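You operate a simulated robot arm through the tools that you are given. There is no shell and no other tool. Be economical: measure what you need, move in short steps, check, and stop when the job is done.

You run a simulated two-armed robot. Do the job below in one go: nothing can be reset, and whatever is moved stays where it is left.

JOB
Pick up the brown bag from the middle shelf of the bag shelves with one hand, pass it to the other hand and put it on the long bench top. Set down upright: brown bag.

The check looks at the end state, three seconds after you hand in, the way a careful person would. Anything else that was tipped, shoved, dropped, spilled or broken makes it a failure.

ROBOT AND FRAMES
Two 7-joint arms with two-finger parallel grippers on one trunk, on a base that drives. Base frame: it is fixed to the floor where the robot stands at the start and does not move with it; the origin is under the middle of the robot, x ahead of it, y to its left, z up; the surface under the hand at the start is at about z = 62. Lengths are in cm, angles in degrees, forces in N, time in s.
The left shoulder is at the start at [3, 11.9, 93.5], the right one opposite. With the tool pointing down near the work surface each hand reaches from about 10 to 66 cm from the robot's upright axis, wherever it stands, measured 20 degrees to its own side. Places, roughly: long bench top [-170, 360, 80]. Payload 3.43 kg a hand.
The TCP of each hand is the grasp point between the finger pads, 3 cm short of the fingertips. In the tool frame z runs along the fingers and y along their closing line. The gripper opens to 9.4 cm. The fingers are 2.8 cm wide and 1 cm thick; the gripper's body (5 by 9.6 cm) begins 5.5 cm behind the TCP.
Orientation is that of the tool frame in the base frame, as [roll, pitch, yaw] about the fixed x, y, z axes, in that order (R = Rz(yaw) Ry(pitch) Rx(roll)). With the fingers straight down and closing along the base's y, the tool's x points along the base's -x, its y along +y and its z along -z.

CONTROLS
- The arms move only by the tool arm_command. It takes "left_increments", "right_increments" or both (then of equal length, played together; a hand with none holds still); each is a list of rows, each a list of 7 numbers: the turn, a rotation vector about the tool's x, y, z in degrees, then the shift along the tool's x, y, z in cm, then the finger opening in cm, from 0 to 9.4. In form: [[wx, wy, wz, tx, ty, tz, claw], ...]. A call has 1 to 8 rows; each row is the pose to reach, as a shift and turn from the pose commanded when the call began, along the tool's axes at that moment. Each row takes 0.2 s and may step no farther than 5 cm and 8.6 degrees from the row before; otherwise, or with a gripper value out of range, the whole call is refused. A pose out of reach is approached as far as the arm can. The call stops where the force on the tool passes 40 N (or 10 N more than at its start, if that is more) or the arm is blocked; 0.2 s more then pass. Each finger travels about 7.2 cm/s and halts on what it meets, pressing with about 26 N; the grip force reading is that of the motor and also rises with nothing between the fingers. The clock runs only during rows and for 0.2 s after the last one: add rows that repeat a pose to give the fingers time. The reply holds the time, the measured pose of the TCP, the force on the tool along the base axes, the opening and the grip force, in the units named above and with some noise, with the torque about the TCP (base axes, N m) and any sound that the robot's microphone picked up.
- Cameras (640 x 400 px; columns grow to the right, rows downward): "scene" is now at [3.48, -1.08, 162.74]; the picture's right is [-0.13, -0.99, 0.00], its down [-0.87, 0.11, -0.48] and it looks along [0.48, -0.06, -0.88] (base axes); focal length 293 px, centre (320, 200). "left" rides on the left gripper at [7.6, -1.4, -10.3] in its tool frame; the picture's right is [0.18, 0.98, 0.00], its down [-0.75, 0.14, -0.64] and it looks along [-0.63, 0.12, 0.77] (tool axes); focal length 243 px, centre (320, 200). "right" rides on the right gripper at [7.6, 1.4, -10.3] in its tool frame; the picture's right is [-0.18, 0.98, 0.00], its down [-0.75, -0.14, -0.64] and it looks along [-0.63, -0.12, 0.77] (tool axes); focal length 243 px, centre (320, 200). There is no depth. A picture from a camera that has moved, and an enlarged one, comes with that camera's place and axes in the base frame and with its lens.
- snapshot(camera): a new picture of that camera. It takes no simulated time.
- lift_body(by): slides the trunk up (or, below 0, down) by that many cm; the arms and the scene camera ride with it, the base frame stays. It gives what a move gives, with no picture.
- drive_base(legs): drives the robot by 1 to 6 legs, each [ahead, turn to the left] in cm and degrees, along the robot's own axes; the way and the turn of a leg run together, so that a leg with both is an arc; at most 150 cm and 180 degrees a leg. The arms and the cameras ride along, it lands a little off, and it stops where it bumps. It gives what a move gives.
- turn_head(pan, tilt): turns the head with the scene camera to pan (to the left, within 143 degrees either way) and tilt (down, from -29 to 69), counted from straight ahead of the robot. It gives what a move gives.
- zoom(camera, box): a new picture of the part [left, top, right, bottom] of that camera's present view, enlarged. It takes no simulated time.
- finish_job(): hands the job in; it is judged then, once.

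Work in short steps. Places have to be worked out from the pictures, the camera data and where the tool is seen: move nearer, look again, correct. Check each grasp and each placing, and mend what went wrong. You have 120 turns and 88 pictures in all, those below and enlarged ones among them. Open the grippers and draw the arms clear of the work before you hand the job in, unless the task says otherwise; then end with one line.

The tools are called as a command line: name --argument value ..., lists and objects as JSON in quotes. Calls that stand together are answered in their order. arm_command: Moves the arms, as the interface text tells. Its arguments: {"type":"object","properties":{"left_increments":{"type":"array"},"right_increments":{"type":"array"}},"required":[]} The other tools are called the same way: lift_body (by) slides the trunk up or down; drive_base (legs) drives the base; turn_head (pan, tilt) turns the head that bears the scene camera; snapshot (camera) takes a picture; zoom (camera, box) takes an enlarged picture of a part of a camera's view; finish_job () hands the job in.

At the start:

```text
t: 0.0
left_ee_pos: [53.7, 25.32, 91.96]
left_ee_rot: [-179.9, 0.0, -180.0]
left_ft_force: [-0.5, -0.1, 0.2]
left_wrist_torque: [0.02, -0.01, -0.01]
left_width: 9.42
left_grip_force: 0.1
right_ee_pos: [38.0, -20.08, 84.29]
right_ee_rot: [-180.0, 0.0, 179.9]
right_ft_force: [-0.3, -0.5, 0.5]
right_wrist_torque: [0.03, 0.0, 0.0]
right_width: 9.4
right_grip_force: 0.0
trunk travel left (down, up): [-20.0, 21.0]
robot x, y, heading: [0.11, -0.19, -0.0]
head pan, tilt: [-7.4, 61.3]
```

scene: 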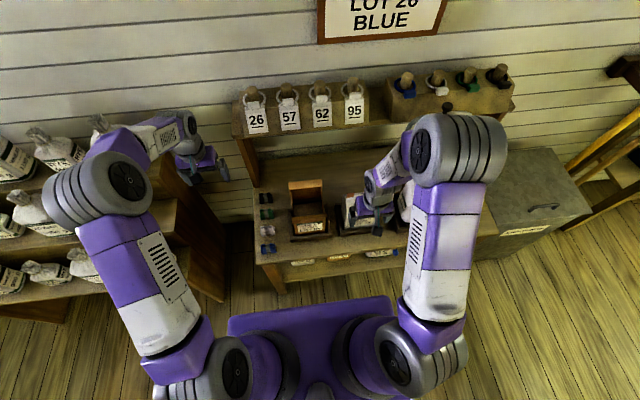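
right: 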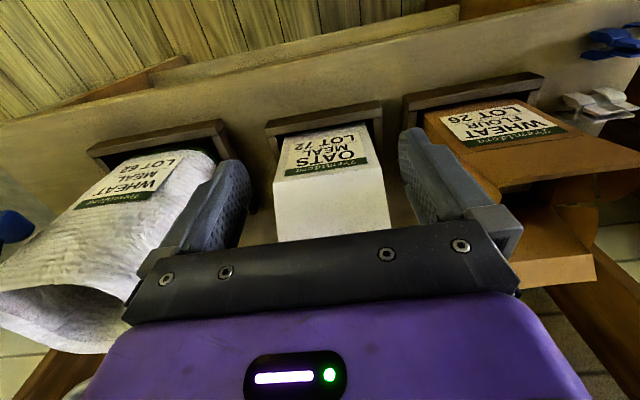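
left: 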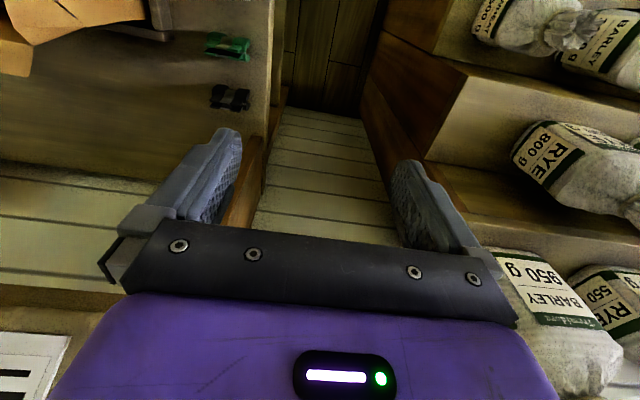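

The shelves with bags are to the left; I turn the head to look at them.

turn_head --pan 50 --tilt 40

snapshot --camera "scene"

```text
t: 1.3
left_ee_pos: [53.68, 25.29, 91.95]
left_ee_rot: [-180.0, 0.0, -179.9]
left_ft_force: [0.6, -0.2, 0.5]
left_wrist_torque: [0.07, -0.03, -0.01]
left_width: 9.4
left_grip_force: 0.1
right_ee_pos: [37.98, -20.03, 84.26]
right_ee_rot: [180.0, 0.1, 179.9]
right_ft_force: [-0.4, -0.3, 0.0]
right_wrist_torque: [0.01, 0.01, -0.01]
right_width: 9.42
right_grip_force: 0.0
trunk travel left (down, up): [-20.0, 21.0]
robot x, y, heading: [0.21, -0.24, -0.4]
head pan, tilt: [50.0, 40.0]
```

```text
84 pictures are left
camera scene: at [2.49, 6.27, 165.57], right [0.77, -0.64, 0.0], down [-0.41, -0.49, -0.77], along [0.49, 0.59, -0.64], focal length 293 px, centre (320, 200)
```

scene: 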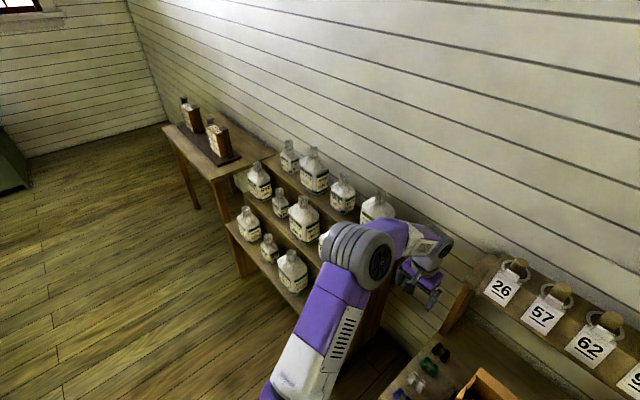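

Shelves of white sacks and a table with brown bags beyond. I look around more for other furniture.

turn_head --pan 110 --tilt 20

snapshot --camera "scene"

turn_head --pan -70 --tilt 20

snapshot --camera "scene"

turn_head --pan -142 --tilt 20

snapshot --camera "scene"

```text
t: 2.6
left_ee_pos: [53.66, 25.27, 91.99]
left_ee_rot: [-180.0, 0.1, -180.0]
left_ft_force: [0.3, 0.2, -0.5]
left_wrist_torque: [0.0, 0.02, 0.0]
left_width: 9.42
left_grip_force: 0.1
right_ee_pos: [38.06, -20.04, 84.16]
right_ee_rot: [180.0, 0.0, 179.9]
right_ft_force: [-0.1, 0.4, -0.3]
right_wrist_torque: [0.0, -0.03, 0.04]
right_width: 9.39
right_grip_force: 0.1
trunk travel left (down, up): [-20.0, 21.0]
robot x, y, heading: [-0.25, 0.18, -0.2]
head pan, tilt: [110.0, 20.0]
```

```text
83 pictures are left
camera scene: at [-6.16, 8.51, 168.71], right [0.94, 0.34, 0.0], down [0.12, -0.32, -0.94], along [-0.32, 0.88, -0.34], focal length 293 px, centre (320, 200)
```

scene: 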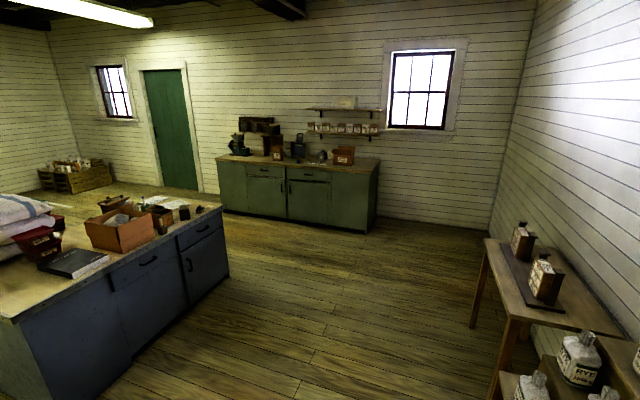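

```text
t: 5.3
left_ee_pos: [53.74, 25.32, 91.97]
left_ee_rot: [180.0, 0.0, -179.9]
left_ft_force: [-0.5, 0.7, 0.5]
left_wrist_torque: [-0.04, -0.04, 0.0]
left_width: 9.41
left_grip_force: 0.0
right_ee_pos: [37.91, -20.14, 84.16]
right_ee_rot: [-180.0, 0.1, 180.0]
right_ft_force: [0.3, 0.0, 0.8]
right_wrist_torque: [-0.02, -0.02, -0.01]
right_width: 9.38
right_grip_force: 0.1
trunk travel left (down, up): [-20.0, 21.0]
robot x, y, heading: [-0.15, -0.09, -0.0]
head pan, tilt: [-70.0, 20.0]
```

```text
82 pictures are left
camera scene: at [0.21, -8.99, 168.71], right [-0.94, -0.34, 0.0], down [-0.12, 0.32, -0.94], along [0.32, -0.88, -0.34], focal length 293 px, centre (320, 200)
```

scene: 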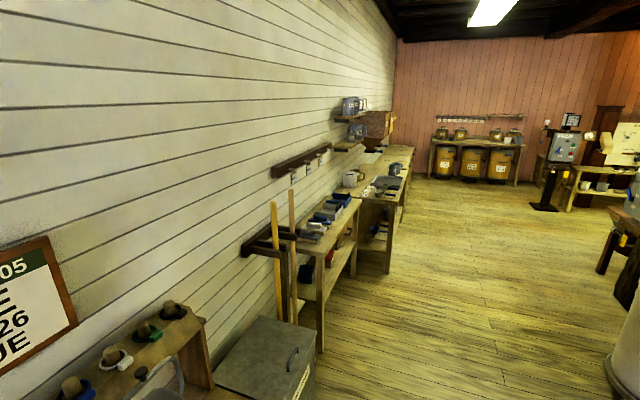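

```text
t: 6.7
left_ee_pos: [53.69, 25.16, 91.95]
left_ee_rot: [180.0, 0.0, -180.0]
left_ft_force: [-0.2, 0.8, 0.3]
left_wrist_torque: [0.01, 0.02, -0.01]
left_width: 9.38
left_grip_force: 0.0
right_ee_pos: [37.95, -20.0, 84.1]
right_ee_rot: [-180.0, 0.0, 180.0]
right_ft_force: [-0.5, -0.2, -0.7]
right_wrist_torque: [0.01, -0.02, 0.0]
right_width: 9.4
right_grip_force: 0.1
trunk travel left (down, up): [-20.0, 21.0]
robot x, y, heading: [0.04, -0.32, -0.1]
head pan, tilt: [-142.0, 20.0]
```

```text
81 pictures are left
camera scene: at [-10.31, -5.98, 168.71], right [-0.62, 0.79, 0.0], down [0.27, 0.21, -0.94], along [-0.74, -0.58, -0.34], focal length 293 px, centre (320, 200)
```

scene: 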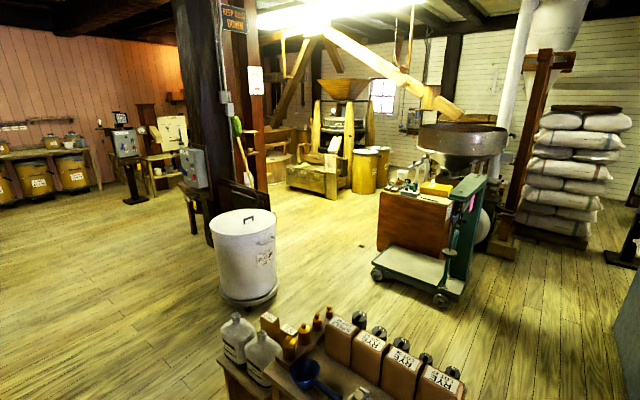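

The long bench is the green counter at the far left wall. Brown bags are behind me too; I look down there and then around the left shelf.

turn_head --pan -142 --tilt 55

snapshot --camera "scene"

turn_head --pan 142 --tilt 45

snapshot --camera "scene"

snapshot --camera "left"

```text
t: 7.7
left_ee_pos: [53.73, 25.29, 91.94]
left_ee_rot: [-179.9, 0.0, 180.0]
left_ft_force: [0.2, -0.8, 0.7]
left_wrist_torque: [0.0, -0.03, -0.01]
left_width: 9.4
left_grip_force: 0.1
right_ee_pos: [38.02, -20.12, 84.3]
right_ee_rot: [180.0, 0.1, 180.0]
right_ft_force: [-0.6, -0.2, -0.1]
right_wrist_torque: [0.0, 0.0, -0.02]
right_width: 9.41
right_grip_force: 0.0
trunk travel left (down, up): [-20.0, 21.0]
robot x, y, heading: [0.09, -0.09, -0.1]
head pan, tilt: [-142.0, 55.0]
```

```text
80 pictures are left
camera scene: at [-8.66, -4.68, 163.51], right [-0.62, 0.79, 0.0], down [0.65, 0.5, -0.57], along [-0.45, -0.35, -0.82], focal length 293 px, centre (320, 200)
```

scene: 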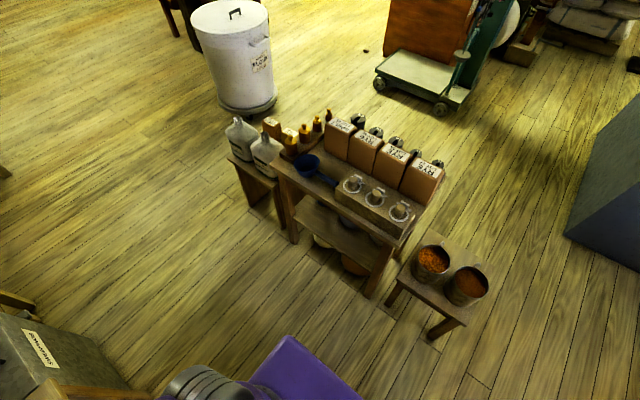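

```text
t: 11.6
left_ee_pos: [53.67, 25.3, 91.99]
left_ee_rot: [180.0, 0.0, 180.0]
left_ft_force: [-0.1, -0.3, 0.4]
left_wrist_torque: [0.01, -0.02, -0.03]
left_width: 9.39
left_grip_force: 0.0
right_ee_pos: [37.93, -20.03, 84.09]
right_ee_rot: [-180.0, -0.1, 180.0]
right_ft_force: [0.7, 0.1, 0.0]
right_wrist_torque: [0.01, -0.01, 0.01]
right_width: 9.4
right_grip_force: 0.1
trunk travel left (down, up): [-20.0, 21.0]
robot x, y, heading: [0.02, 0.33, -0.2]
head pan, tilt: [142.0, 45.0]
```

```text
79 pictures are left
camera scene: at [-9.39, 4.77, 164.85], right [0.62, 0.79, 0.0], down [0.56, -0.44, -0.71], along [-0.56, 0.44, -0.71], focal length 293 px, centre (320, 200)
```

scene: 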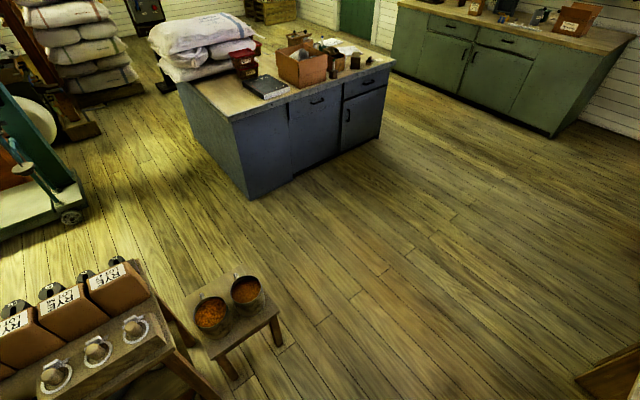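

```text
78 pictures are left
camera left: at [46.15, 23.8, 102.3], right [-0.18, 0.98, 0.0], down [0.75, 0.14, 0.64], along [0.63, 0.12, -0.77], focal length 243 px, centre (320, 200)
```

left: 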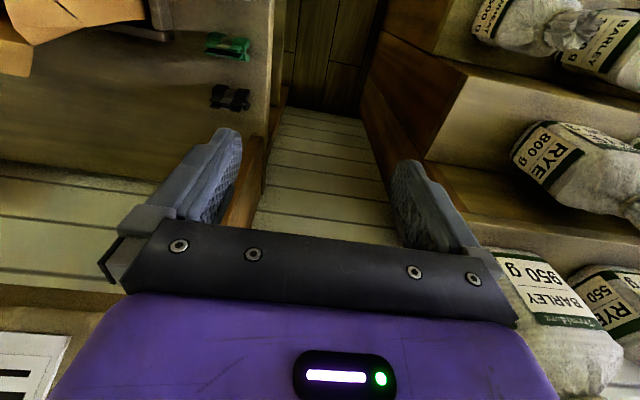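

I zoom in on the left shelves, from two pans.

turn_head --pan 65 --tilt 40

zoom --camera "scene" --box '[200, 80, 520, 280]'

snapshot --camera "scene"

```text
t: 13.1
left_ee_pos: [53.73, 25.29, 91.99]
left_ee_rot: [-180.0, -0.1, 180.0]
left_ft_force: [0.4, -0.3, 0.2]
left_wrist_torque: [0.0, 0.01, 0.01]
left_width: 9.41
left_grip_force: 0.1
right_ee_pos: [38.1, -20.16, 84.21]
right_ee_rot: [-180.0, 0.0, 179.9]
right_ft_force: [0.0, -0.2, 0.3]
right_wrist_torque: [0.02, -0.02, -0.02]
right_width: 9.39
right_grip_force: 0.1
trunk travel left (down, up): [-20.0, 21.0]
robot x, y, heading: [0.02, -0.19, 0.3]
head pan, tilt: [65.0, 40.0]
```

```text
2.00 times, centred on (360, 180) of scene
camera zoom: at [0.61, 7.47, 165.57], right [0.91, -0.42, 0.0], down [-0.27, -0.58, -0.77], along [0.32, 0.69, -0.64], focal length 586 px, centre (240, 240)
```

zoom: 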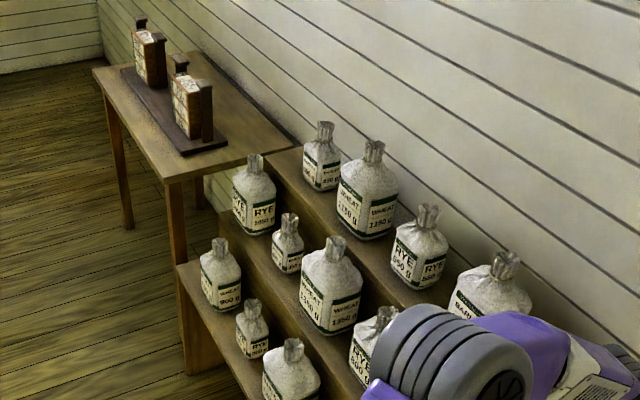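

```text
76 pictures are left
camera scene: at [0.61, 7.47, 165.57], right [0.91, -0.42, 0.0], down [-0.27, -0.58, -0.77], along [0.32, 0.69, -0.64], focal length 293 px, centre (320, 200)
```

scene: 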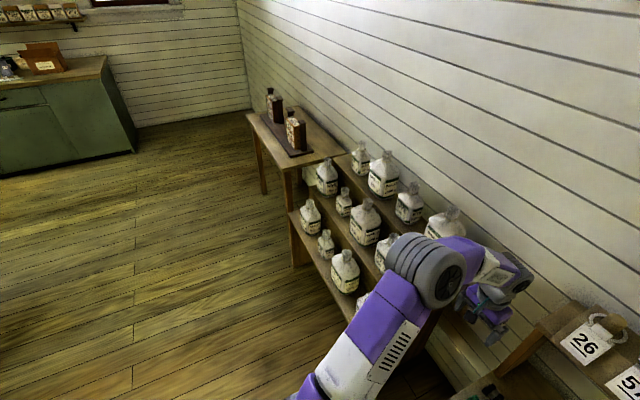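

The left arm hides the near part of the shelf. I pull the left hand back toward the body.

arm_command --left_increments '[[0, 0, 0, 4.5, 0, -1, 9.4], [0, 0, 0, 9, 0, -2, 9.4], [0, 0, 0, 13.5, 1, -3, 9.4], [0, 0, 0, 18, 2, -4, 9.4], [0, 0, 0, 22, 3, -4, 9.4], [0, 0, 0, 26, 4, -4, 9.4]]'

snapshot --camera "scene"

```text
t: 14.5
left_ee_pos: [27.61, 29.03, 96.03]
left_ee_rot: [179.9, 0.1, 180.0]
left_ft_force: [0.1, 0.5, 0.0]
left_wrist_torque: [-0.03, 0.01, -0.05]
left_width: 9.38
left_grip_force: 0.0
right_ee_pos: [37.81, -20.05, 84.22]
right_ee_rot: [-180.0, 0.2, 180.0]
right_ft_force: [0.2, -0.2, 0.2]
right_wrist_torque: [0.0, 0.02, 0.02]
right_width: 9.42
right_grip_force: 0.0
trunk travel left (down, up): [-20.0, 21.0]
robot x, y, heading: [0.07, -0.05, 0.0]
head pan, tilt: [65.0, 40.0]
```

```text
75 pictures are left
camera scene: at [0.47, 7.47, 165.57], right [0.91, -0.42, 0.0], down [-0.27, -0.58, -0.77], along [0.32, 0.69, -0.64], focal length 293 px, centre (320, 200)
```

scene: 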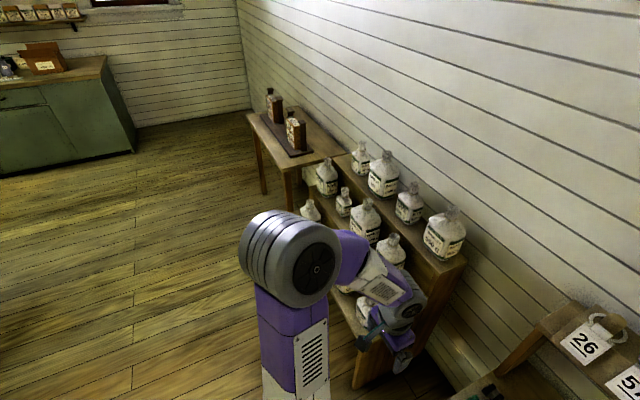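

No brown bag there. I check the front bench and the right side.

turn_head --pan -10 --tilt 45

snapshot --camera "scene"

turn_head --pan -80 --tilt 20

zoom --camera "scene" --box '[160, 60, 480, 260]'

```text
t: 16.0
left_ee_pos: [27.6, 28.99, 96.02]
left_ee_rot: [180.0, 0.0, -180.0]
left_ft_force: [-0.4, 0.2, 0.1]
left_wrist_torque: [-0.02, -0.02, 0.0]
left_width: 9.4
left_grip_force: 0.1
right_ee_pos: [37.98, -20.05, 84.2]
right_ee_rot: [180.0, 0.0, 180.0]
right_ft_force: [0.4, 0.7, -0.4]
right_wrist_torque: [0.0, 0.01, 0.02]
right_width: 9.41
right_grip_force: 0.1
trunk travel left (down, up): [-20.0, 21.0]
robot x, y, heading: [0.16, 0.1, 0.1]
head pan, tilt: [-10.0, 45.0]
```

```text
74 pictures are left
camera scene: at [5.03, -1.64, 164.85], right [-0.17, -0.98, 0.0], down [-0.7, 0.12, -0.71], along [0.7, -0.12, -0.71], focal length 293 px, centre (320, 200)
```

scene: 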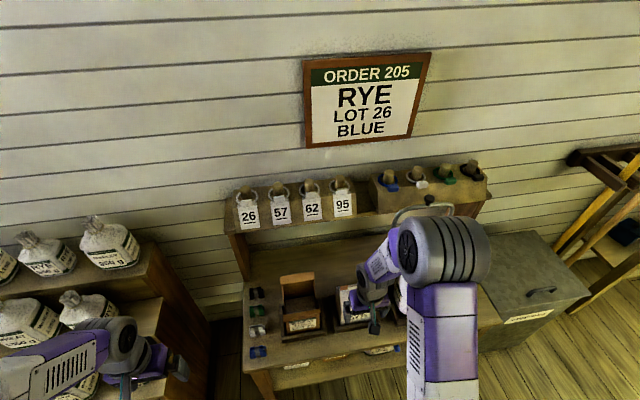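

```text
t: 17.4
left_ee_pos: [27.66, 29.11, 96.05]
left_ee_rot: [179.9, 0.1, 180.0]
left_ft_force: [0.5, 0.3, -0.4]
left_wrist_torque: [0.02, -0.01, 0.0]
left_width: 9.42
left_grip_force: 0.0
right_ee_pos: [38.04, -20.05, 84.21]
right_ee_rot: [180.0, 0.0, -180.0]
right_ft_force: [0.8, -0.2, -0.5]
right_wrist_torque: [0.02, 0.02, 0.01]
right_width: 9.42
right_grip_force: 0.1
trunk travel left (down, up): [-20.0, 21.0]
robot x, y, heading: [0.31, 0.04, 0.3]
head pan, tilt: [-80.0, 20.0]
```

```text
2.00 times, centred on (320, 160) of scene
camera zoom: at [-1.35, -9.41, 168.71], right [-0.98, -0.17, 0.0], down [-0.06, 0.34, -0.94], along [0.16, -0.93, -0.34], focal length 586 px, centre (320, 280)
```

zoom: 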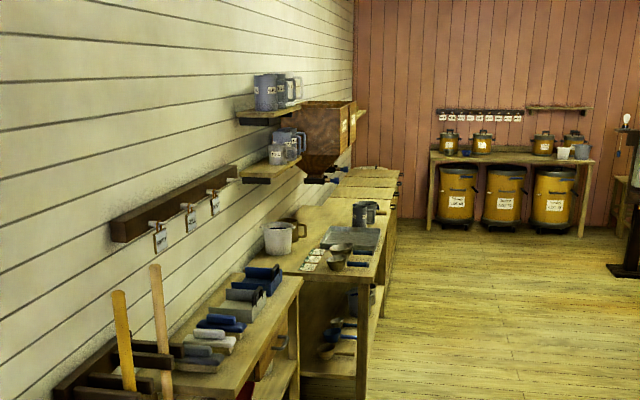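

Now the far wall behind the green bench, with its shelves.

turn_head --pan 115 --tilt 15

zoom --camera "scene" --box '[220, 90, 440, 230]'

turn_head --pan 143 --tilt 15

snapshot --camera "scene"

```text
t: 20.3
left_ee_pos: [27.52, 29.1, 95.86]
left_ee_rot: [180.0, 0.1, 180.0]
left_ft_force: [-0.5, -0.2, 1.3]
left_wrist_torque: [0.01, 0.06, -0.03]
left_width: 9.38
left_grip_force: 0.1
right_ee_pos: [37.93, -20.1, 84.25]
right_ee_rot: [179.9, 0.0, 180.0]
right_ft_force: [-0.4, 0.0, -0.8]
right_wrist_torque: [-0.03, 0.02, 0.02]
right_width: 9.38
right_grip_force: 0.1
trunk travel left (down, up): [-20.0, 21.0]
robot x, y, heading: [-0.11, 0.38, 0.1]
head pan, tilt: [115.0, 15.0]
```

```text
2.86 times, centred on (330, 160) of scene
camera zoom: at [-6.92, 8.23, 169.53], right [0.91, 0.42, 0.0], down [0.11, -0.23, -0.97], along [-0.41, 0.88, -0.26], focal length 836 px, centre (291, 314)
```

zoom: 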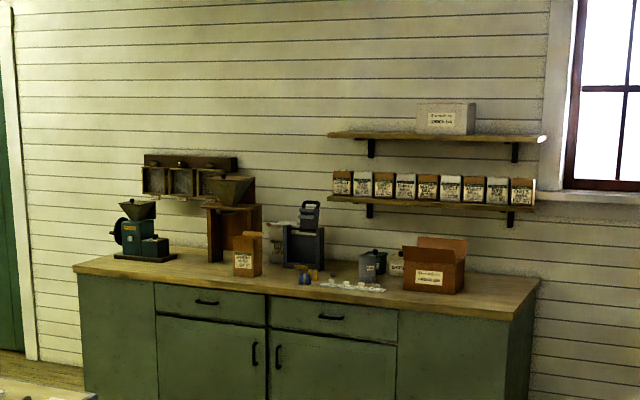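

```text
t: 21.2
left_ee_pos: [27.6, 29.19, 95.9]
left_ee_rot: [-179.9, 0.0, 180.0]
left_ft_force: [-0.1, -0.6, -0.7]
left_wrist_torque: [-0.02, 0.01, 0.01]
left_width: 9.39
left_grip_force: 0.0
right_ee_pos: [37.88, -20.0, 84.32]
right_ee_rot: [179.9, 0.0, 180.0]
right_ft_force: [-0.1, 0.3, 0.0]
right_wrist_torque: [0.02, 0.01, 0.02]
right_width: 9.41
right_grip_force: 0.1
trunk travel left (down, up): [-20.0, 21.0]
robot x, y, heading: [-0.35, 0.03, -0.2]
head pan, tilt: [143.0, 15.0]
```

```text
71 pictures are left
camera scene: at [-10.43, 5.39, 169.53], right [0.6, 0.8, 0.0], down [0.21, -0.16, -0.97], along [-0.77, 0.58, -0.26], focal length 293 px, centre (320, 200)
```

scene: 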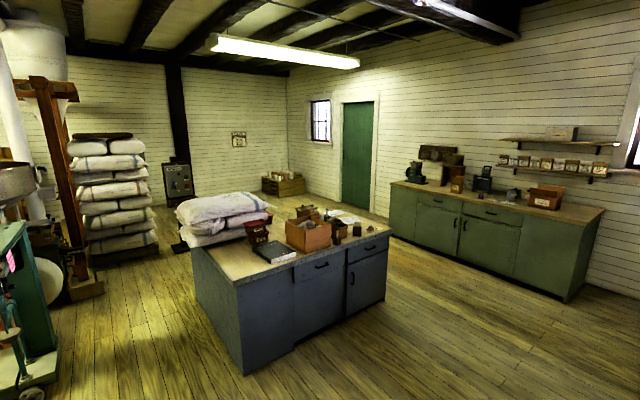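

I zoom in on the remaining far areas.

turn_head --pan -110 --tilt 12

zoom --camera "scene" --box '[160, 100, 480, 300]'

turn_head --pan -143 --tilt 12

zoom --camera "scene" --box '[180, 100, 640, 388]'

```text
t: 24.7
left_ee_pos: [27.59, 29.07, 96.0]
left_ee_rot: [179.9, 0.1, -179.9]
left_ft_force: [-0.3, 0.2, 0.9]
left_wrist_torque: [-0.01, 0.02, -0.01]
left_width: 9.43
left_grip_force: 0.0
right_ee_pos: [38.08, -20.03, 84.22]
right_ee_rot: [180.0, 0.1, -179.9]
right_ft_force: [-0.7, -0.8, -0.2]
right_wrist_torque: [-0.03, -0.02, 0.0]
right_width: 9.38
right_grip_force: 0.0
trunk travel left (down, up): [-20.0, 21.0]
robot x, y, heading: [0.08, 0.27, -0.0]
head pan, tilt: [-110.0, 12.0]
```

```text
2.00 times, centred on (320, 200) of scene
camera zoom: at [-6.17, -9.0, 170.02], right [-0.94, 0.34, 0.0], down [0.07, 0.2, -0.98], along [-0.33, -0.92, -0.21], focal length 586 px, centre (320, 200)
```

zoom: 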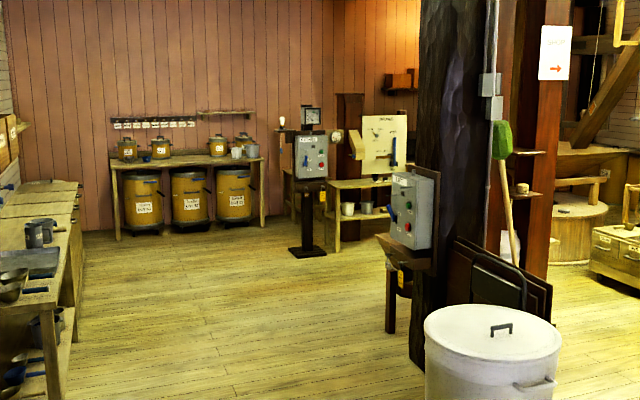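

```text
t: 25.7
left_ee_pos: [27.58, 29.06, 95.95]
left_ee_rot: [179.9, 0.1, 180.0]
left_ft_force: [0.2, -0.9, 0.2]
left_wrist_torque: [0.01, 0.04, 0.01]
left_width: 9.38
left_grip_force: 0.0
right_ee_pos: [37.97, -20.05, 84.14]
right_ee_rot: [180.0, -0.1, 180.0]
right_ft_force: [0.2, -0.4, 0.5]
right_wrist_torque: [0.01, 0.03, 0.0]
right_width: 9.39
right_grip_force: 0.1
trunk travel left (down, up): [-20.0, 21.0]
robot x, y, heading: [-0.15, -0.07, 0.2]
head pan, tilt: [-143.0, 12.0]
```

```text
1.39 times, centred on (410, 244) of scene
camera zoom: at [-10.42, -5.86, 170.02], right [-0.6, 0.8, 0.0], down [0.17, 0.13, -0.98], along [-0.78, -0.59, -0.21], focal length 407 px, centre (195, 139)
```

zoom: 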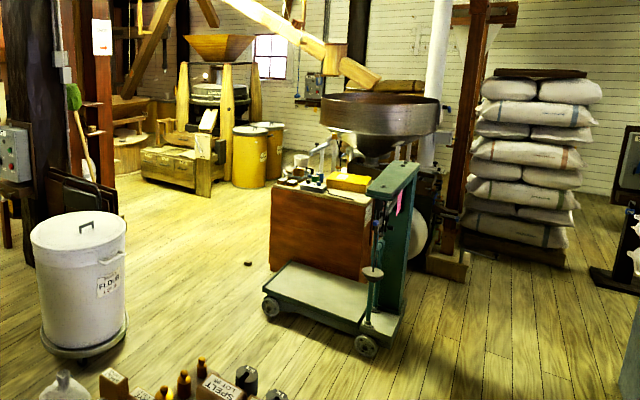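

The stepped unit on the left must be the bag shelves. I back up a little and turn left to see it whole.

drive_base --legs '[[-15, 0], [0, 50]]'

turn_head --pan 0 --tilt 45

snapshot --camera "scene"

```text
t: 29.4
left_ee_pos: [-20.19, 39.8, 96.02]
left_ee_rot: [-179.9, 0.0, -129.3]
left_ft_force: [0.3, -0.4, -0.8]
left_wrist_torque: [0.01, -0.02, -0.01]
left_width: 9.38
left_grip_force: 0.1
right_ee_pos: [24.47, 16.66, 84.16]
right_ee_rot: [180.0, 0.0, -129.3]
right_ft_force: [0.5, 0.2, -1.2]
right_wrist_torque: [0.02, -0.03, -0.01]
right_width: 9.39
right_grip_force: 0.0
trunk travel left (down, up): [-20.0, 21.0]
robot x, y, heading: [-15.27, 0.11, 50.8]
head pan, tilt: [-143.0, 12.0]
```

```text
t: 31.6
left_ee_pos: [-20.15, 39.81, 95.89]
left_ee_rot: [-179.9, 0.0, -129.4]
left_ft_force: [0.0, -0.5, 0.0]
left_wrist_torque: [0.03, 0.05, 0.01]
left_width: 9.38
left_grip_force: 0.1
right_ee_pos: [24.31, 16.6, 84.25]
right_ee_rot: [179.9, 0.0, -129.5]
right_ft_force: [-0.6, -0.2, 0.0]
right_wrist_torque: [0.0, 0.0, 0.0]
right_width: 9.39
right_grip_force: 0.1
trunk travel left (down, up): [-20.0, 21.0]
robot x, y, heading: [-15.02, 0.14, 50.8]
head pan, tilt: [0.0, 45.0]
```

```text
68 pictures are left
camera scene: at [-11.91, 3.74, 164.85], right [0.77, -0.63, 0.0], down [-0.45, -0.55, -0.71], along [0.45, 0.55, -0.71], focal length 293 px, centre (320, 200)
```

scene: 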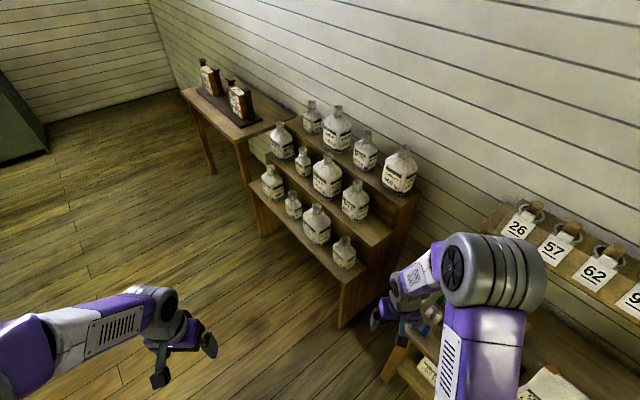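

zoom --camera "scene" --box '[240, 90, 440, 280]'

zoom --camera "scene" --box '[180, 40, 300, 140]'

```text
2.11 times, centred on (340, 185) of scene
camera zoom: at [-11.91, 3.74, 164.85], right [0.77, -0.63, 0.0], down [-0.45, -0.55, -0.71], along [0.45, 0.55, -0.71], focal length 616 px, centre (278, 232)
```

zoom: 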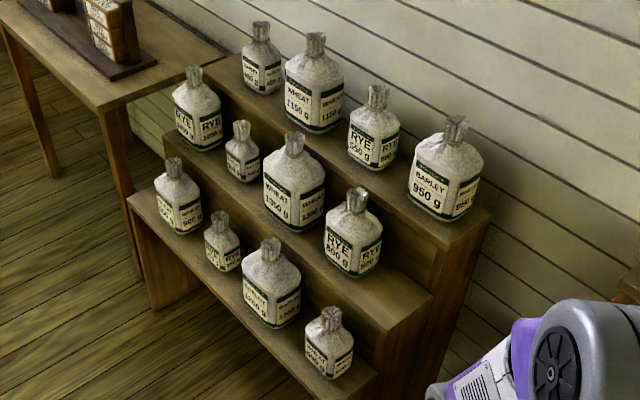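

```text
4.00 times, centred on (240, 90) of scene
camera zoom: at [-11.91, 3.74, 164.85], right [0.77, -0.63, 0.0], down [-0.45, -0.55, -0.71], along [0.45, 0.55, -0.71], focal length 1171 px, centre (640, 640)
```

zoom: 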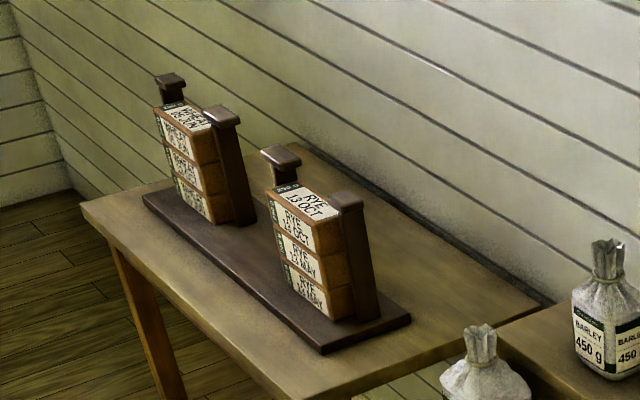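

All white here. I look for other shelving, at the pillar area behind.

turn_head --pan -143 --tilt 10

zoom --camera "scene" --box '[360, 100, 640, 280]'

turn_head --pan 143 --tilt 10

snapshot --camera "scene"

```text
t: 33.9
left_ee_pos: [-20.26, 39.67, 95.95]
left_ee_rot: [-179.9, 0.0, -129.4]
left_ft_force: [-0.1, 0.6, 0.6]
left_wrist_torque: [-0.01, 0.0, -0.01]
left_width: 9.39
left_grip_force: 0.0
right_ee_pos: [24.45, 16.69, 84.26]
right_ee_rot: [-180.0, 0.0, -129.4]
right_ft_force: [0.3, -0.3, -0.4]
right_wrist_torque: [0.01, 0.0, 0.01]
right_width: 9.39
right_grip_force: 0.1
trunk travel left (down, up): [-20.0, 21.0]
robot x, y, heading: [-15.47, -0.05, 50.6]
head pan, tilt: [-143.0, 10.0]
```

```text
2.22 times, centred on (500, 190) of scene
camera zoom: at [-17.45, -11.84, 170.34], right [-1.0, 0.04, 0.0], down [0.01, 0.17, -0.98], along [-0.04, -0.98, -0.17], focal length 651 px, centre (-80, 222)
```

zoom: 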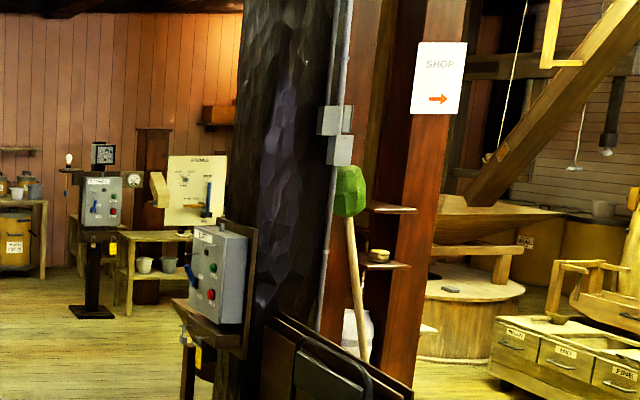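

```text
t: 37.8
left_ee_pos: [-20.29, 39.61, 95.9]
left_ee_rot: [180.0, 0.0, -129.4]
left_ft_force: [0.5, 0.3, -0.5]
left_wrist_torque: [0.01, 0.01, -0.04]
left_width: 9.39
left_grip_force: 0.0
right_ee_pos: [24.37, 16.67, 84.29]
right_ee_rot: [-180.0, 0.0, -129.3]
right_ft_force: [0.2, -0.2, 1.2]
right_wrist_torque: [0.03, -0.02, -0.04]
right_width: 9.41
right_grip_force: 0.0
trunk travel left (down, up): [-20.0, 21.0]
robot x, y, heading: [-15.28, -0.13, 50.4]
head pan, tilt: [143.0, 10.0]
```

```text
64 pictures are left
camera scene: at [-26.11, -4.73, 170.34], right [-0.24, 0.97, 0.0], down [0.17, 0.04, -0.98], along [-0.96, -0.23, -0.17], focal length 293 px, centre (320, 200)
```

scene: 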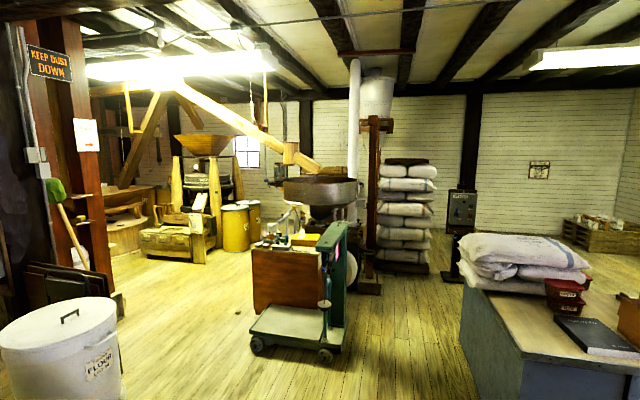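

The front unit also has layered shelves with a brown bag in the middle layer. I turn back toward it and look carefully.

drive_base --legs '[[0, -50]]'

turn_head --pan -5 --tilt 55

zoom --camera "scene" --box '[180, 100, 500, 300]'

snapshot --camera "right"

```text
t: 40.5
left_ee_pos: [12.0, 29.54, 95.88]
left_ee_rot: [179.9, -0.1, -179.3]
left_ft_force: [-0.7, 1.4, 0.0]
left_wrist_torque: [0.0, -0.02, 0.01]
left_width: 9.39
left_grip_force: 0.0
right_ee_pos: [23.01, -19.68, 84.14]
right_ee_rot: [180.0, 0.1, -179.4]
right_ft_force: [0.0, -0.2, -0.3]
right_wrist_torque: [0.0, -0.04, 0.0]
right_width: 9.39
right_grip_force: 0.1
trunk travel left (down, up): [-20.0, 21.0]
robot x, y, heading: [-15.43, 0.19, 0.7]
head pan, tilt: [143.0, 10.0]
```

```text
t: 42.8
left_ee_pos: [11.93, 29.34, 96.08]
left_ee_rot: [180.0, 0.1, -179.3]
left_ft_force: [0.1, 0.4, -0.4]
left_wrist_torque: [-0.05, -0.02, 0.0]
left_width: 9.42
left_grip_force: 0.0
right_ee_pos: [22.97, -19.57, 84.17]
right_ee_rot: [180.0, 0.0, -179.2]
right_ft_force: [-0.4, -0.5, 0.1]
right_wrist_torque: [0.02, 0.0, 0.0]
right_width: 9.42
right_grip_force: 0.0
trunk travel left (down, up): [-20.0, 21.0]
robot x, y, heading: [-15.24, 0.12, 0.9]
head pan, tilt: [-5.0, 55.0]
```

```text
2.00 times, centred on (340, 200) of scene
camera zoom: at [-10.98, -0.8, 163.5], right [-0.07, -1.0, 0.0], down [-0.82, 0.06, -0.57], along [0.57, -0.04, -0.82], focal length 586 px, centre (280, 200)
```

zoom: 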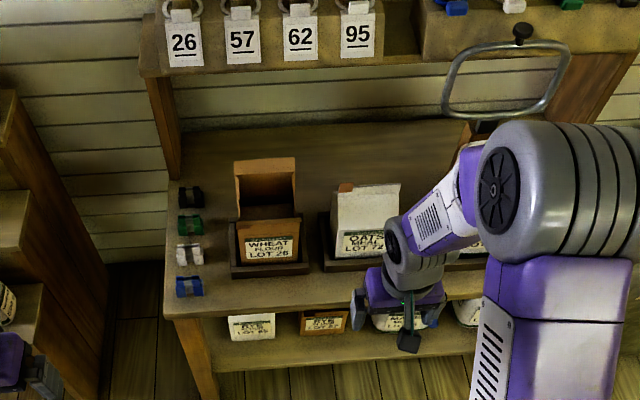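

```text
62 pictures are left
camera right: at [15.36, -18.23, 94.45], right [0.17, 0.99, 0.0], down [0.76, -0.13, 0.64], along [0.63, -0.11, -0.77], focal length 243 px, centre (320, 200)
```

right: 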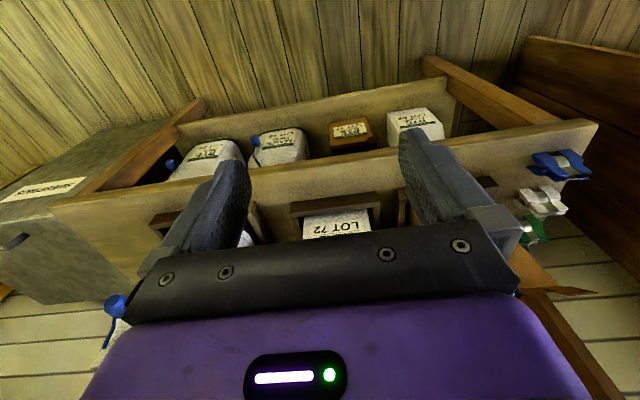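

This is a packing bench, not shelves. I move to the open floor in the middle of the room for a better view of hidden areas.

drive_base --legs '[[0, 90], [80, 0], [0, 90], [95, 0]]'

turn_head --pan 20 --tilt 12

snapshot --camera "scene"

turn_head --pan 80 --tilt 15

snapshot --camera "scene"

```text
t: 59.3
left_ee_pos: [-136.47, 46.88, 95.93]
left_ee_rot: [-180.0, 0.0, 2.1]
left_ft_force: [-1.2, 0.3, 0.1]
left_wrist_torque: [-0.02, 0.0, -0.01]
left_width: 9.42
left_grip_force: 0.0
right_ee_pos: [-148.69, 95.54, 84.2]
right_ee_rot: [180.0, -0.1, 2.1]
right_ft_force: [-0.8, -0.1, 0.1]
right_wrist_torque: [0.01, -0.02, -0.02]
right_width: 9.41
right_grip_force: 0.2
trunk travel left (down, up): [-20.0, 21.0]
robot x, y, heading: [-110.02, 76.93, -178.0]
head pan, tilt: [-5.0, 55.0]
```

```text
t: 60.4
left_ee_pos: [-136.45, 46.91, 95.95]
left_ee_rot: [-180.0, 0.0, 2.2]
left_ft_force: [-0.5, 0.4, -0.5]
left_wrist_torque: [0.01, 0.0, 0.01]
left_width: 9.39
left_grip_force: 0.0
right_ee_pos: [-148.68, 95.67, 84.26]
right_ee_rot: [-180.0, 0.0, 2.2]
right_ft_force: [-0.5, -0.4, 0.0]
right_wrist_torque: [0.0, 0.0, 0.03]
right_width: 9.39
right_grip_force: 0.0
trunk travel left (down, up): [-20.0, 21.0]
robot x, y, heading: [-109.6, 77.15, -178.0]
head pan, tilt: [20.0, 12.0]
```

```text
61 pictures are left
camera scene: at [-115.56, 73.38, 170.01], right [-0.38, 0.93, 0.0], down [0.19, 0.08, -0.98], along [-0.91, -0.37, -0.21], focal length 293 px, centre (320, 200)
```

scene: 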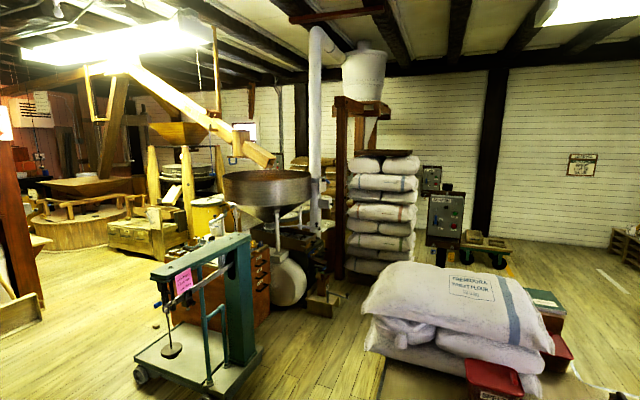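

```text
t: 61.7
left_ee_pos: [-136.39, 46.82, 95.9]
left_ee_rot: [-180.0, 0.0, 2.2]
left_ft_force: [-1.1, 0.0, -0.2]
left_wrist_torque: [0.0, 0.0, 0.01]
left_width: 9.42
left_grip_force: 0.2
right_ee_pos: [-148.68, 95.68, 84.3]
right_ee_rot: [180.0, 0.0, 2.1]
right_ft_force: [-0.3, -0.1, -0.2]
right_wrist_torque: [0.01, 0.0, -0.01]
right_width: 9.4
right_grip_force: 0.0
trunk travel left (down, up): [-20.0, 21.0]
robot x, y, heading: [-109.73, 77.46, -177.9]
head pan, tilt: [80.0, 15.0]
```

```text
60 pictures are left
camera scene: at [-108.21, 67.64, 169.53], right [-0.99, 0.14, 0.0], down [0.04, 0.26, -0.97], along [-0.13, -0.96, -0.26], focal length 293 px, centre (320, 200)
```

scene: 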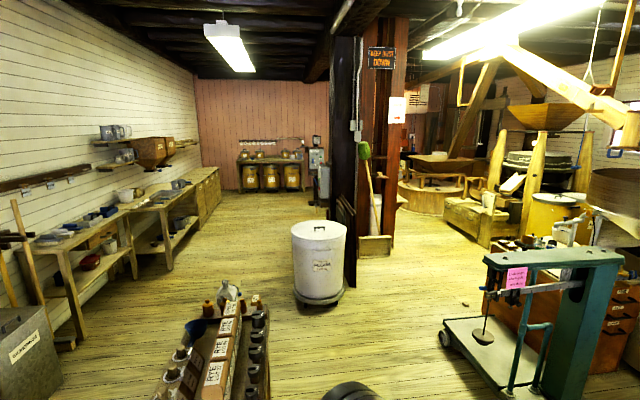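

Behind the red-brown post there are small stacked shelves; the middle one had a small brown item. I zoom there.

zoom --camera "scene" --box '[330, 80, 490, 270]'

turn_head --pan 50 --tilt 15

zoom --camera "scene" --box '[0, 80, 320, 280]'

```text
2.11 times, centred on (410, 175) of scene
camera zoom: at [-108.21, 67.64, 169.53], right [-0.99, 0.14, 0.0], down [0.04, 0.26, -0.97], along [-0.13, -0.96, -0.26], focal length 616 px, centre (130, 253)
```

zoom: 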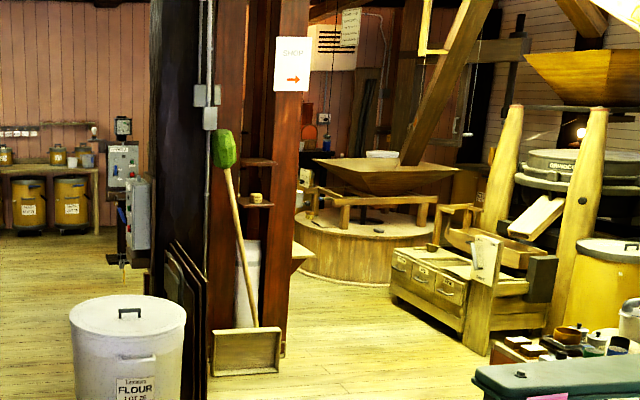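

```text
t: 62.6
left_ee_pos: [-136.46, 46.97, 96.06]
left_ee_rot: [-180.0, 0.0, 2.2]
left_ft_force: [0.1, 0.1, -0.3]
left_wrist_torque: [-0.01, -0.05, 0.0]
left_width: 9.41
left_grip_force: 0.1
right_ee_pos: [-148.68, 95.54, 84.26]
right_ee_rot: [180.0, 0.0, 2.1]
right_ft_force: [0.1, 0.1, -0.1]
right_wrist_torque: [-0.01, 0.02, -0.02]
right_width: 9.39
right_grip_force: 0.0
trunk travel left (down, up): [-20.0, 21.0]
robot x, y, heading: [-109.93, 77.24, -177.8]
head pan, tilt: [50.0, 15.0]
```

```text
2.00 times, centred on (160, 180) of scene
camera zoom: at [-112.65, 69.51, 169.53], right [-0.79, 0.61, 0.0], down [0.16, 0.2, -0.97], along [-0.59, -0.76, -0.26], focal length 586 px, centre (640, 240)
```

zoom: 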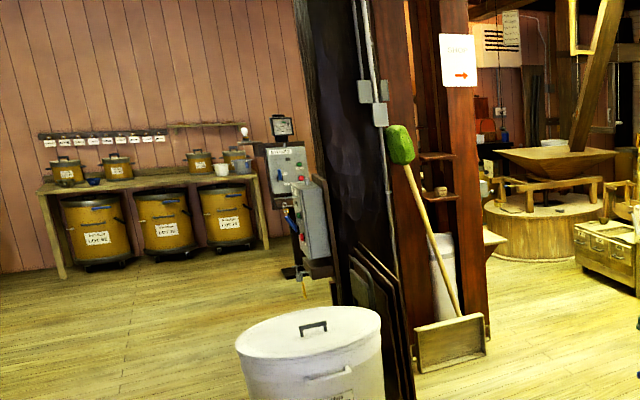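

Nothing certain there. I drive toward the long green bench and look at its shelves up close.

drive_base --legs '[[0, -90], [120, 0]]'

turn_head --pan 15 --tilt 22

snapshot --camera "scene"

turn_head --pan -110 --tilt 25

snapshot --camera "scene"

```text
t: 72.5
left_ee_pos: [-143.12, 223.34, 95.97]
left_ee_rot: [179.9, 0.1, -88.8]
left_ft_force: [-0.4, 0.1, 0.0]
left_wrist_torque: [0.01, 0.01, 0.0]
left_width: 9.39
left_grip_force: 0.1
right_ee_pos: [-94.15, 234.64, 84.26]
right_ee_rot: [179.9, 0.0, -88.8]
right_ft_force: [0.2, -0.3, -0.6]
right_wrist_torque: [0.03, -0.01, 0.01]
right_width: 9.4
right_grip_force: 0.0
trunk travel left (down, up): [-20.0, 21.0]
robot x, y, heading: [-113.55, 196.46, 91.3]
head pan, tilt: [50.0, 15.0]
```

```text
t: 73.5
left_ee_pos: [-143.16, 223.18, 95.99]
left_ee_rot: [180.0, 0.1, -88.8]
left_ft_force: [-0.2, 1.0, 0.0]
left_wrist_torque: [0.01, 0.02, -0.03]
left_width: 9.41
left_grip_force: 0.0
right_ee_pos: [-94.23, 234.65, 84.27]
right_ee_rot: [-180.0, -0.1, -88.8]
right_ft_force: [0.4, -0.3, -1.3]
right_wrist_torque: [-0.01, -0.04, -0.02]
right_width: 9.39
right_grip_force: 0.1
trunk travel left (down, up): [-20.0, 21.0]
robot x, y, heading: [-113.4, 196.0, 91.2]
head pan, tilt: [15.0, 22.0]
```

```text
57 pictures are left
camera scene: at [-115.99, 201.92, 168.39], right [0.96, 0.28, 0.0], down [0.1, -0.36, -0.93], along [-0.26, 0.89, -0.37], focal length 293 px, centre (320, 200)
```

scene: 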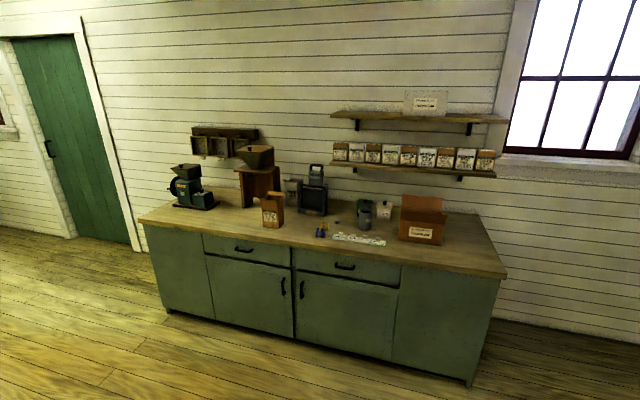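

```text
t: 75.6
left_ee_pos: [-143.06, 223.27, 96.0]
left_ee_rot: [-179.9, 0.0, -88.7]
left_ft_force: [-0.2, -0.6, 0.4]
left_wrist_torque: [-0.03, -0.01, -0.01]
left_width: 9.42
left_grip_force: 0.0
right_ee_pos: [-94.24, 234.57, 84.13]
right_ee_rot: [-180.0, 0.0, -88.8]
right_ft_force: [-0.8, -0.9, -0.3]
right_wrist_torque: [0.02, -0.02, -0.01]
right_width: 9.4
right_grip_force: 0.0
trunk travel left (down, up): [-20.0, 21.0]
robot x, y, heading: [-113.2, 196.12, 90.9]
head pan, tilt: [-110.0, 25.0]
```

```text
56 pictures are left
camera scene: at [-104.68, 190.04, 167.9], right [-0.32, -0.95, 0.0], down [-0.4, 0.14, -0.91], along [0.86, -0.29, -0.42], focal length 293 px, centre (320, 200)
```

scene: 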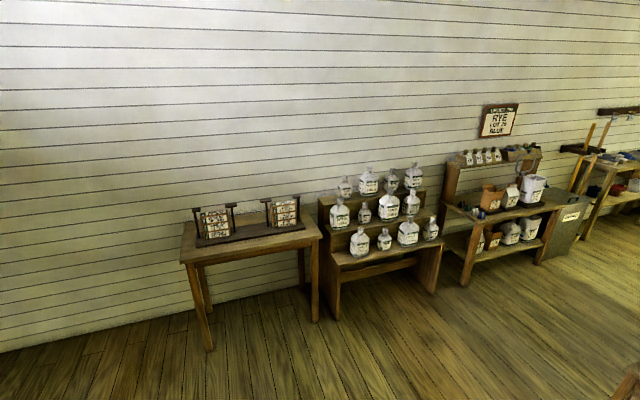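

I can see something like a brown handled bag far back past the "SHOP" sign. I zoom in that direction from here.

turn_head --pan 143 --tilt 8

zoom --camera "scene" --box '[140, 130, 300, 230]'

zoom --camera "scene" --box '[0, 100, 400, 350]'

```text
t: 79.1
left_ee_pos: [-143.12, 223.38, 96.08]
left_ee_rot: [-179.9, -0.1, -88.8]
left_ft_force: [-1.1, 0.5, 1.7]
left_wrist_torque: [-0.01, 0.0, 0.0]
left_width: 9.39
left_grip_force: 0.0
right_ee_pos: [-94.07, 234.73, 84.23]
right_ee_rot: [-180.0, 0.0, -88.9]
right_ft_force: [0.7, 0.4, 0.2]
right_wrist_torque: [0.0, -0.02, 0.01]
right_width: 9.38
right_grip_force: 0.1
trunk travel left (down, up): [-20.0, 21.0]
robot x, y, heading: [-113.74, 196.27, 91.0]
head pan, tilt: [143.0, 8.0]
```

```text
4.00 times, centred on (220, 180) of scene
camera zoom: at [-118.82, 185.51, 170.66], right [-0.81, 0.59, 0.0], down [0.08, 0.11, -0.99], along [-0.58, -0.8, -0.14], focal length 1171 px, centre (720, 280)
```

zoom: 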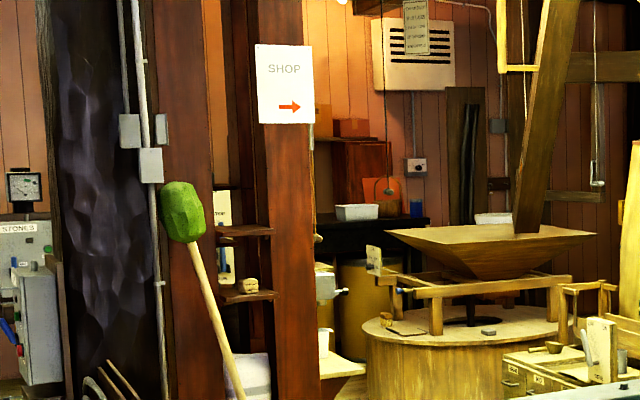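

```text
1.60 times, centred on (200, 225) of scene
camera zoom: at [-118.82, 185.51, 170.66], right [-0.81, 0.59, 0.0], down [0.08, 0.11, -0.99], along [-0.58, -0.8, -0.14], focal length 468 px, centre (512, 160)
```

zoom: 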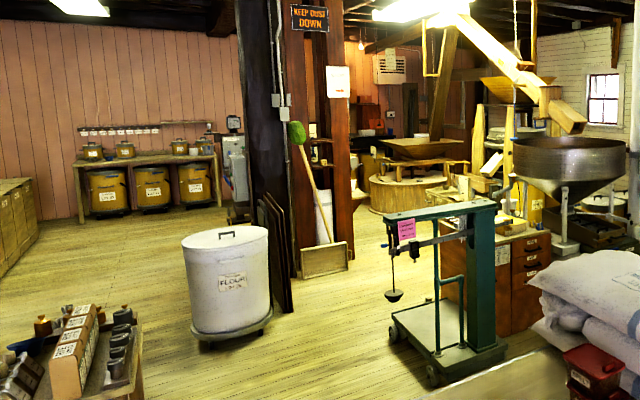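

The area behind the posts needs a look. I drive south carefully around the bag table, stopping to check clearances.

drive_base --legs '[[0, 180], [140, 0], [0, -27], [75, 0], [0, 27]]'

turn_head --pan 10 --tilt 35

snapshot --camera "scene"

```text
t: 99.6
left_ee_pos: [-125.67, -36.25, 96.11]
left_ee_rot: [179.9, 0.0, 88.2]
left_ft_force: [0.0, 1.4, 0.4]
left_wrist_torque: [-0.01, -0.03, 0.03]
left_width: 9.43
left_grip_force: 0.1
right_ee_pos: [-175.0, -45.06, 84.23]
right_ee_rot: [180.0, 0.0, 88.3]
right_ft_force: [-0.3, -0.1, 0.2]
right_wrist_torque: [0.02, 0.0, 0.0]
right_width: 9.4
right_grip_force: 0.0
trunk travel left (down, up): [-20.0, 21.0]
robot x, y, heading: [-153.98, -7.91, -91.7]
head pan, tilt: [143.0, 8.0]
```

```text
t: 101.8
left_ee_pos: [-125.71, -36.17, 95.9]
left_ee_rot: [179.9, 0.0, 88.2]
left_ft_force: [0.5, 0.2, 0.5]
left_wrist_torque: [0.04, -0.02, 0.01]
left_width: 9.38
left_grip_force: 0.0
right_ee_pos: [-175.2, -45.04, 84.25]
right_ee_rot: [180.0, -0.1, 88.2]
right_ft_force: [-0.9, -0.9, -0.2]
right_wrist_torque: [0.02, 0.03, 0.03]
right_width: 9.41
right_grip_force: 0.1
trunk travel left (down, up): [-20.0, 21.0]
robot x, y, heading: [-153.92, -7.99, -92.1]
head pan, tilt: [10.0, 35.0]
```

```text
53 pictures are left
camera scene: at [-152.55, -13.61, 166.33], right [-0.99, -0.14, 0.0], down [-0.08, 0.57, -0.82], along [0.12, -0.81, -0.57], focal length 293 px, centre (320, 200)
```

scene: 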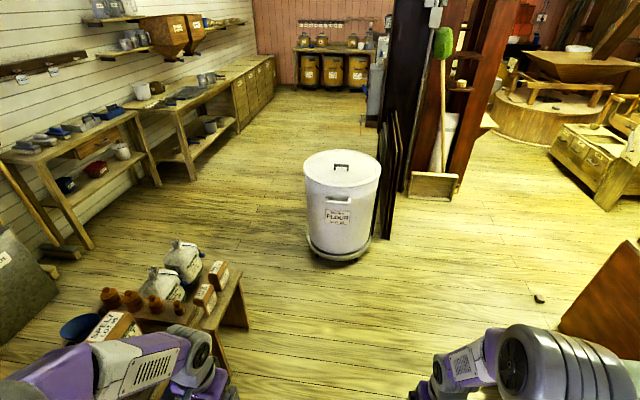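

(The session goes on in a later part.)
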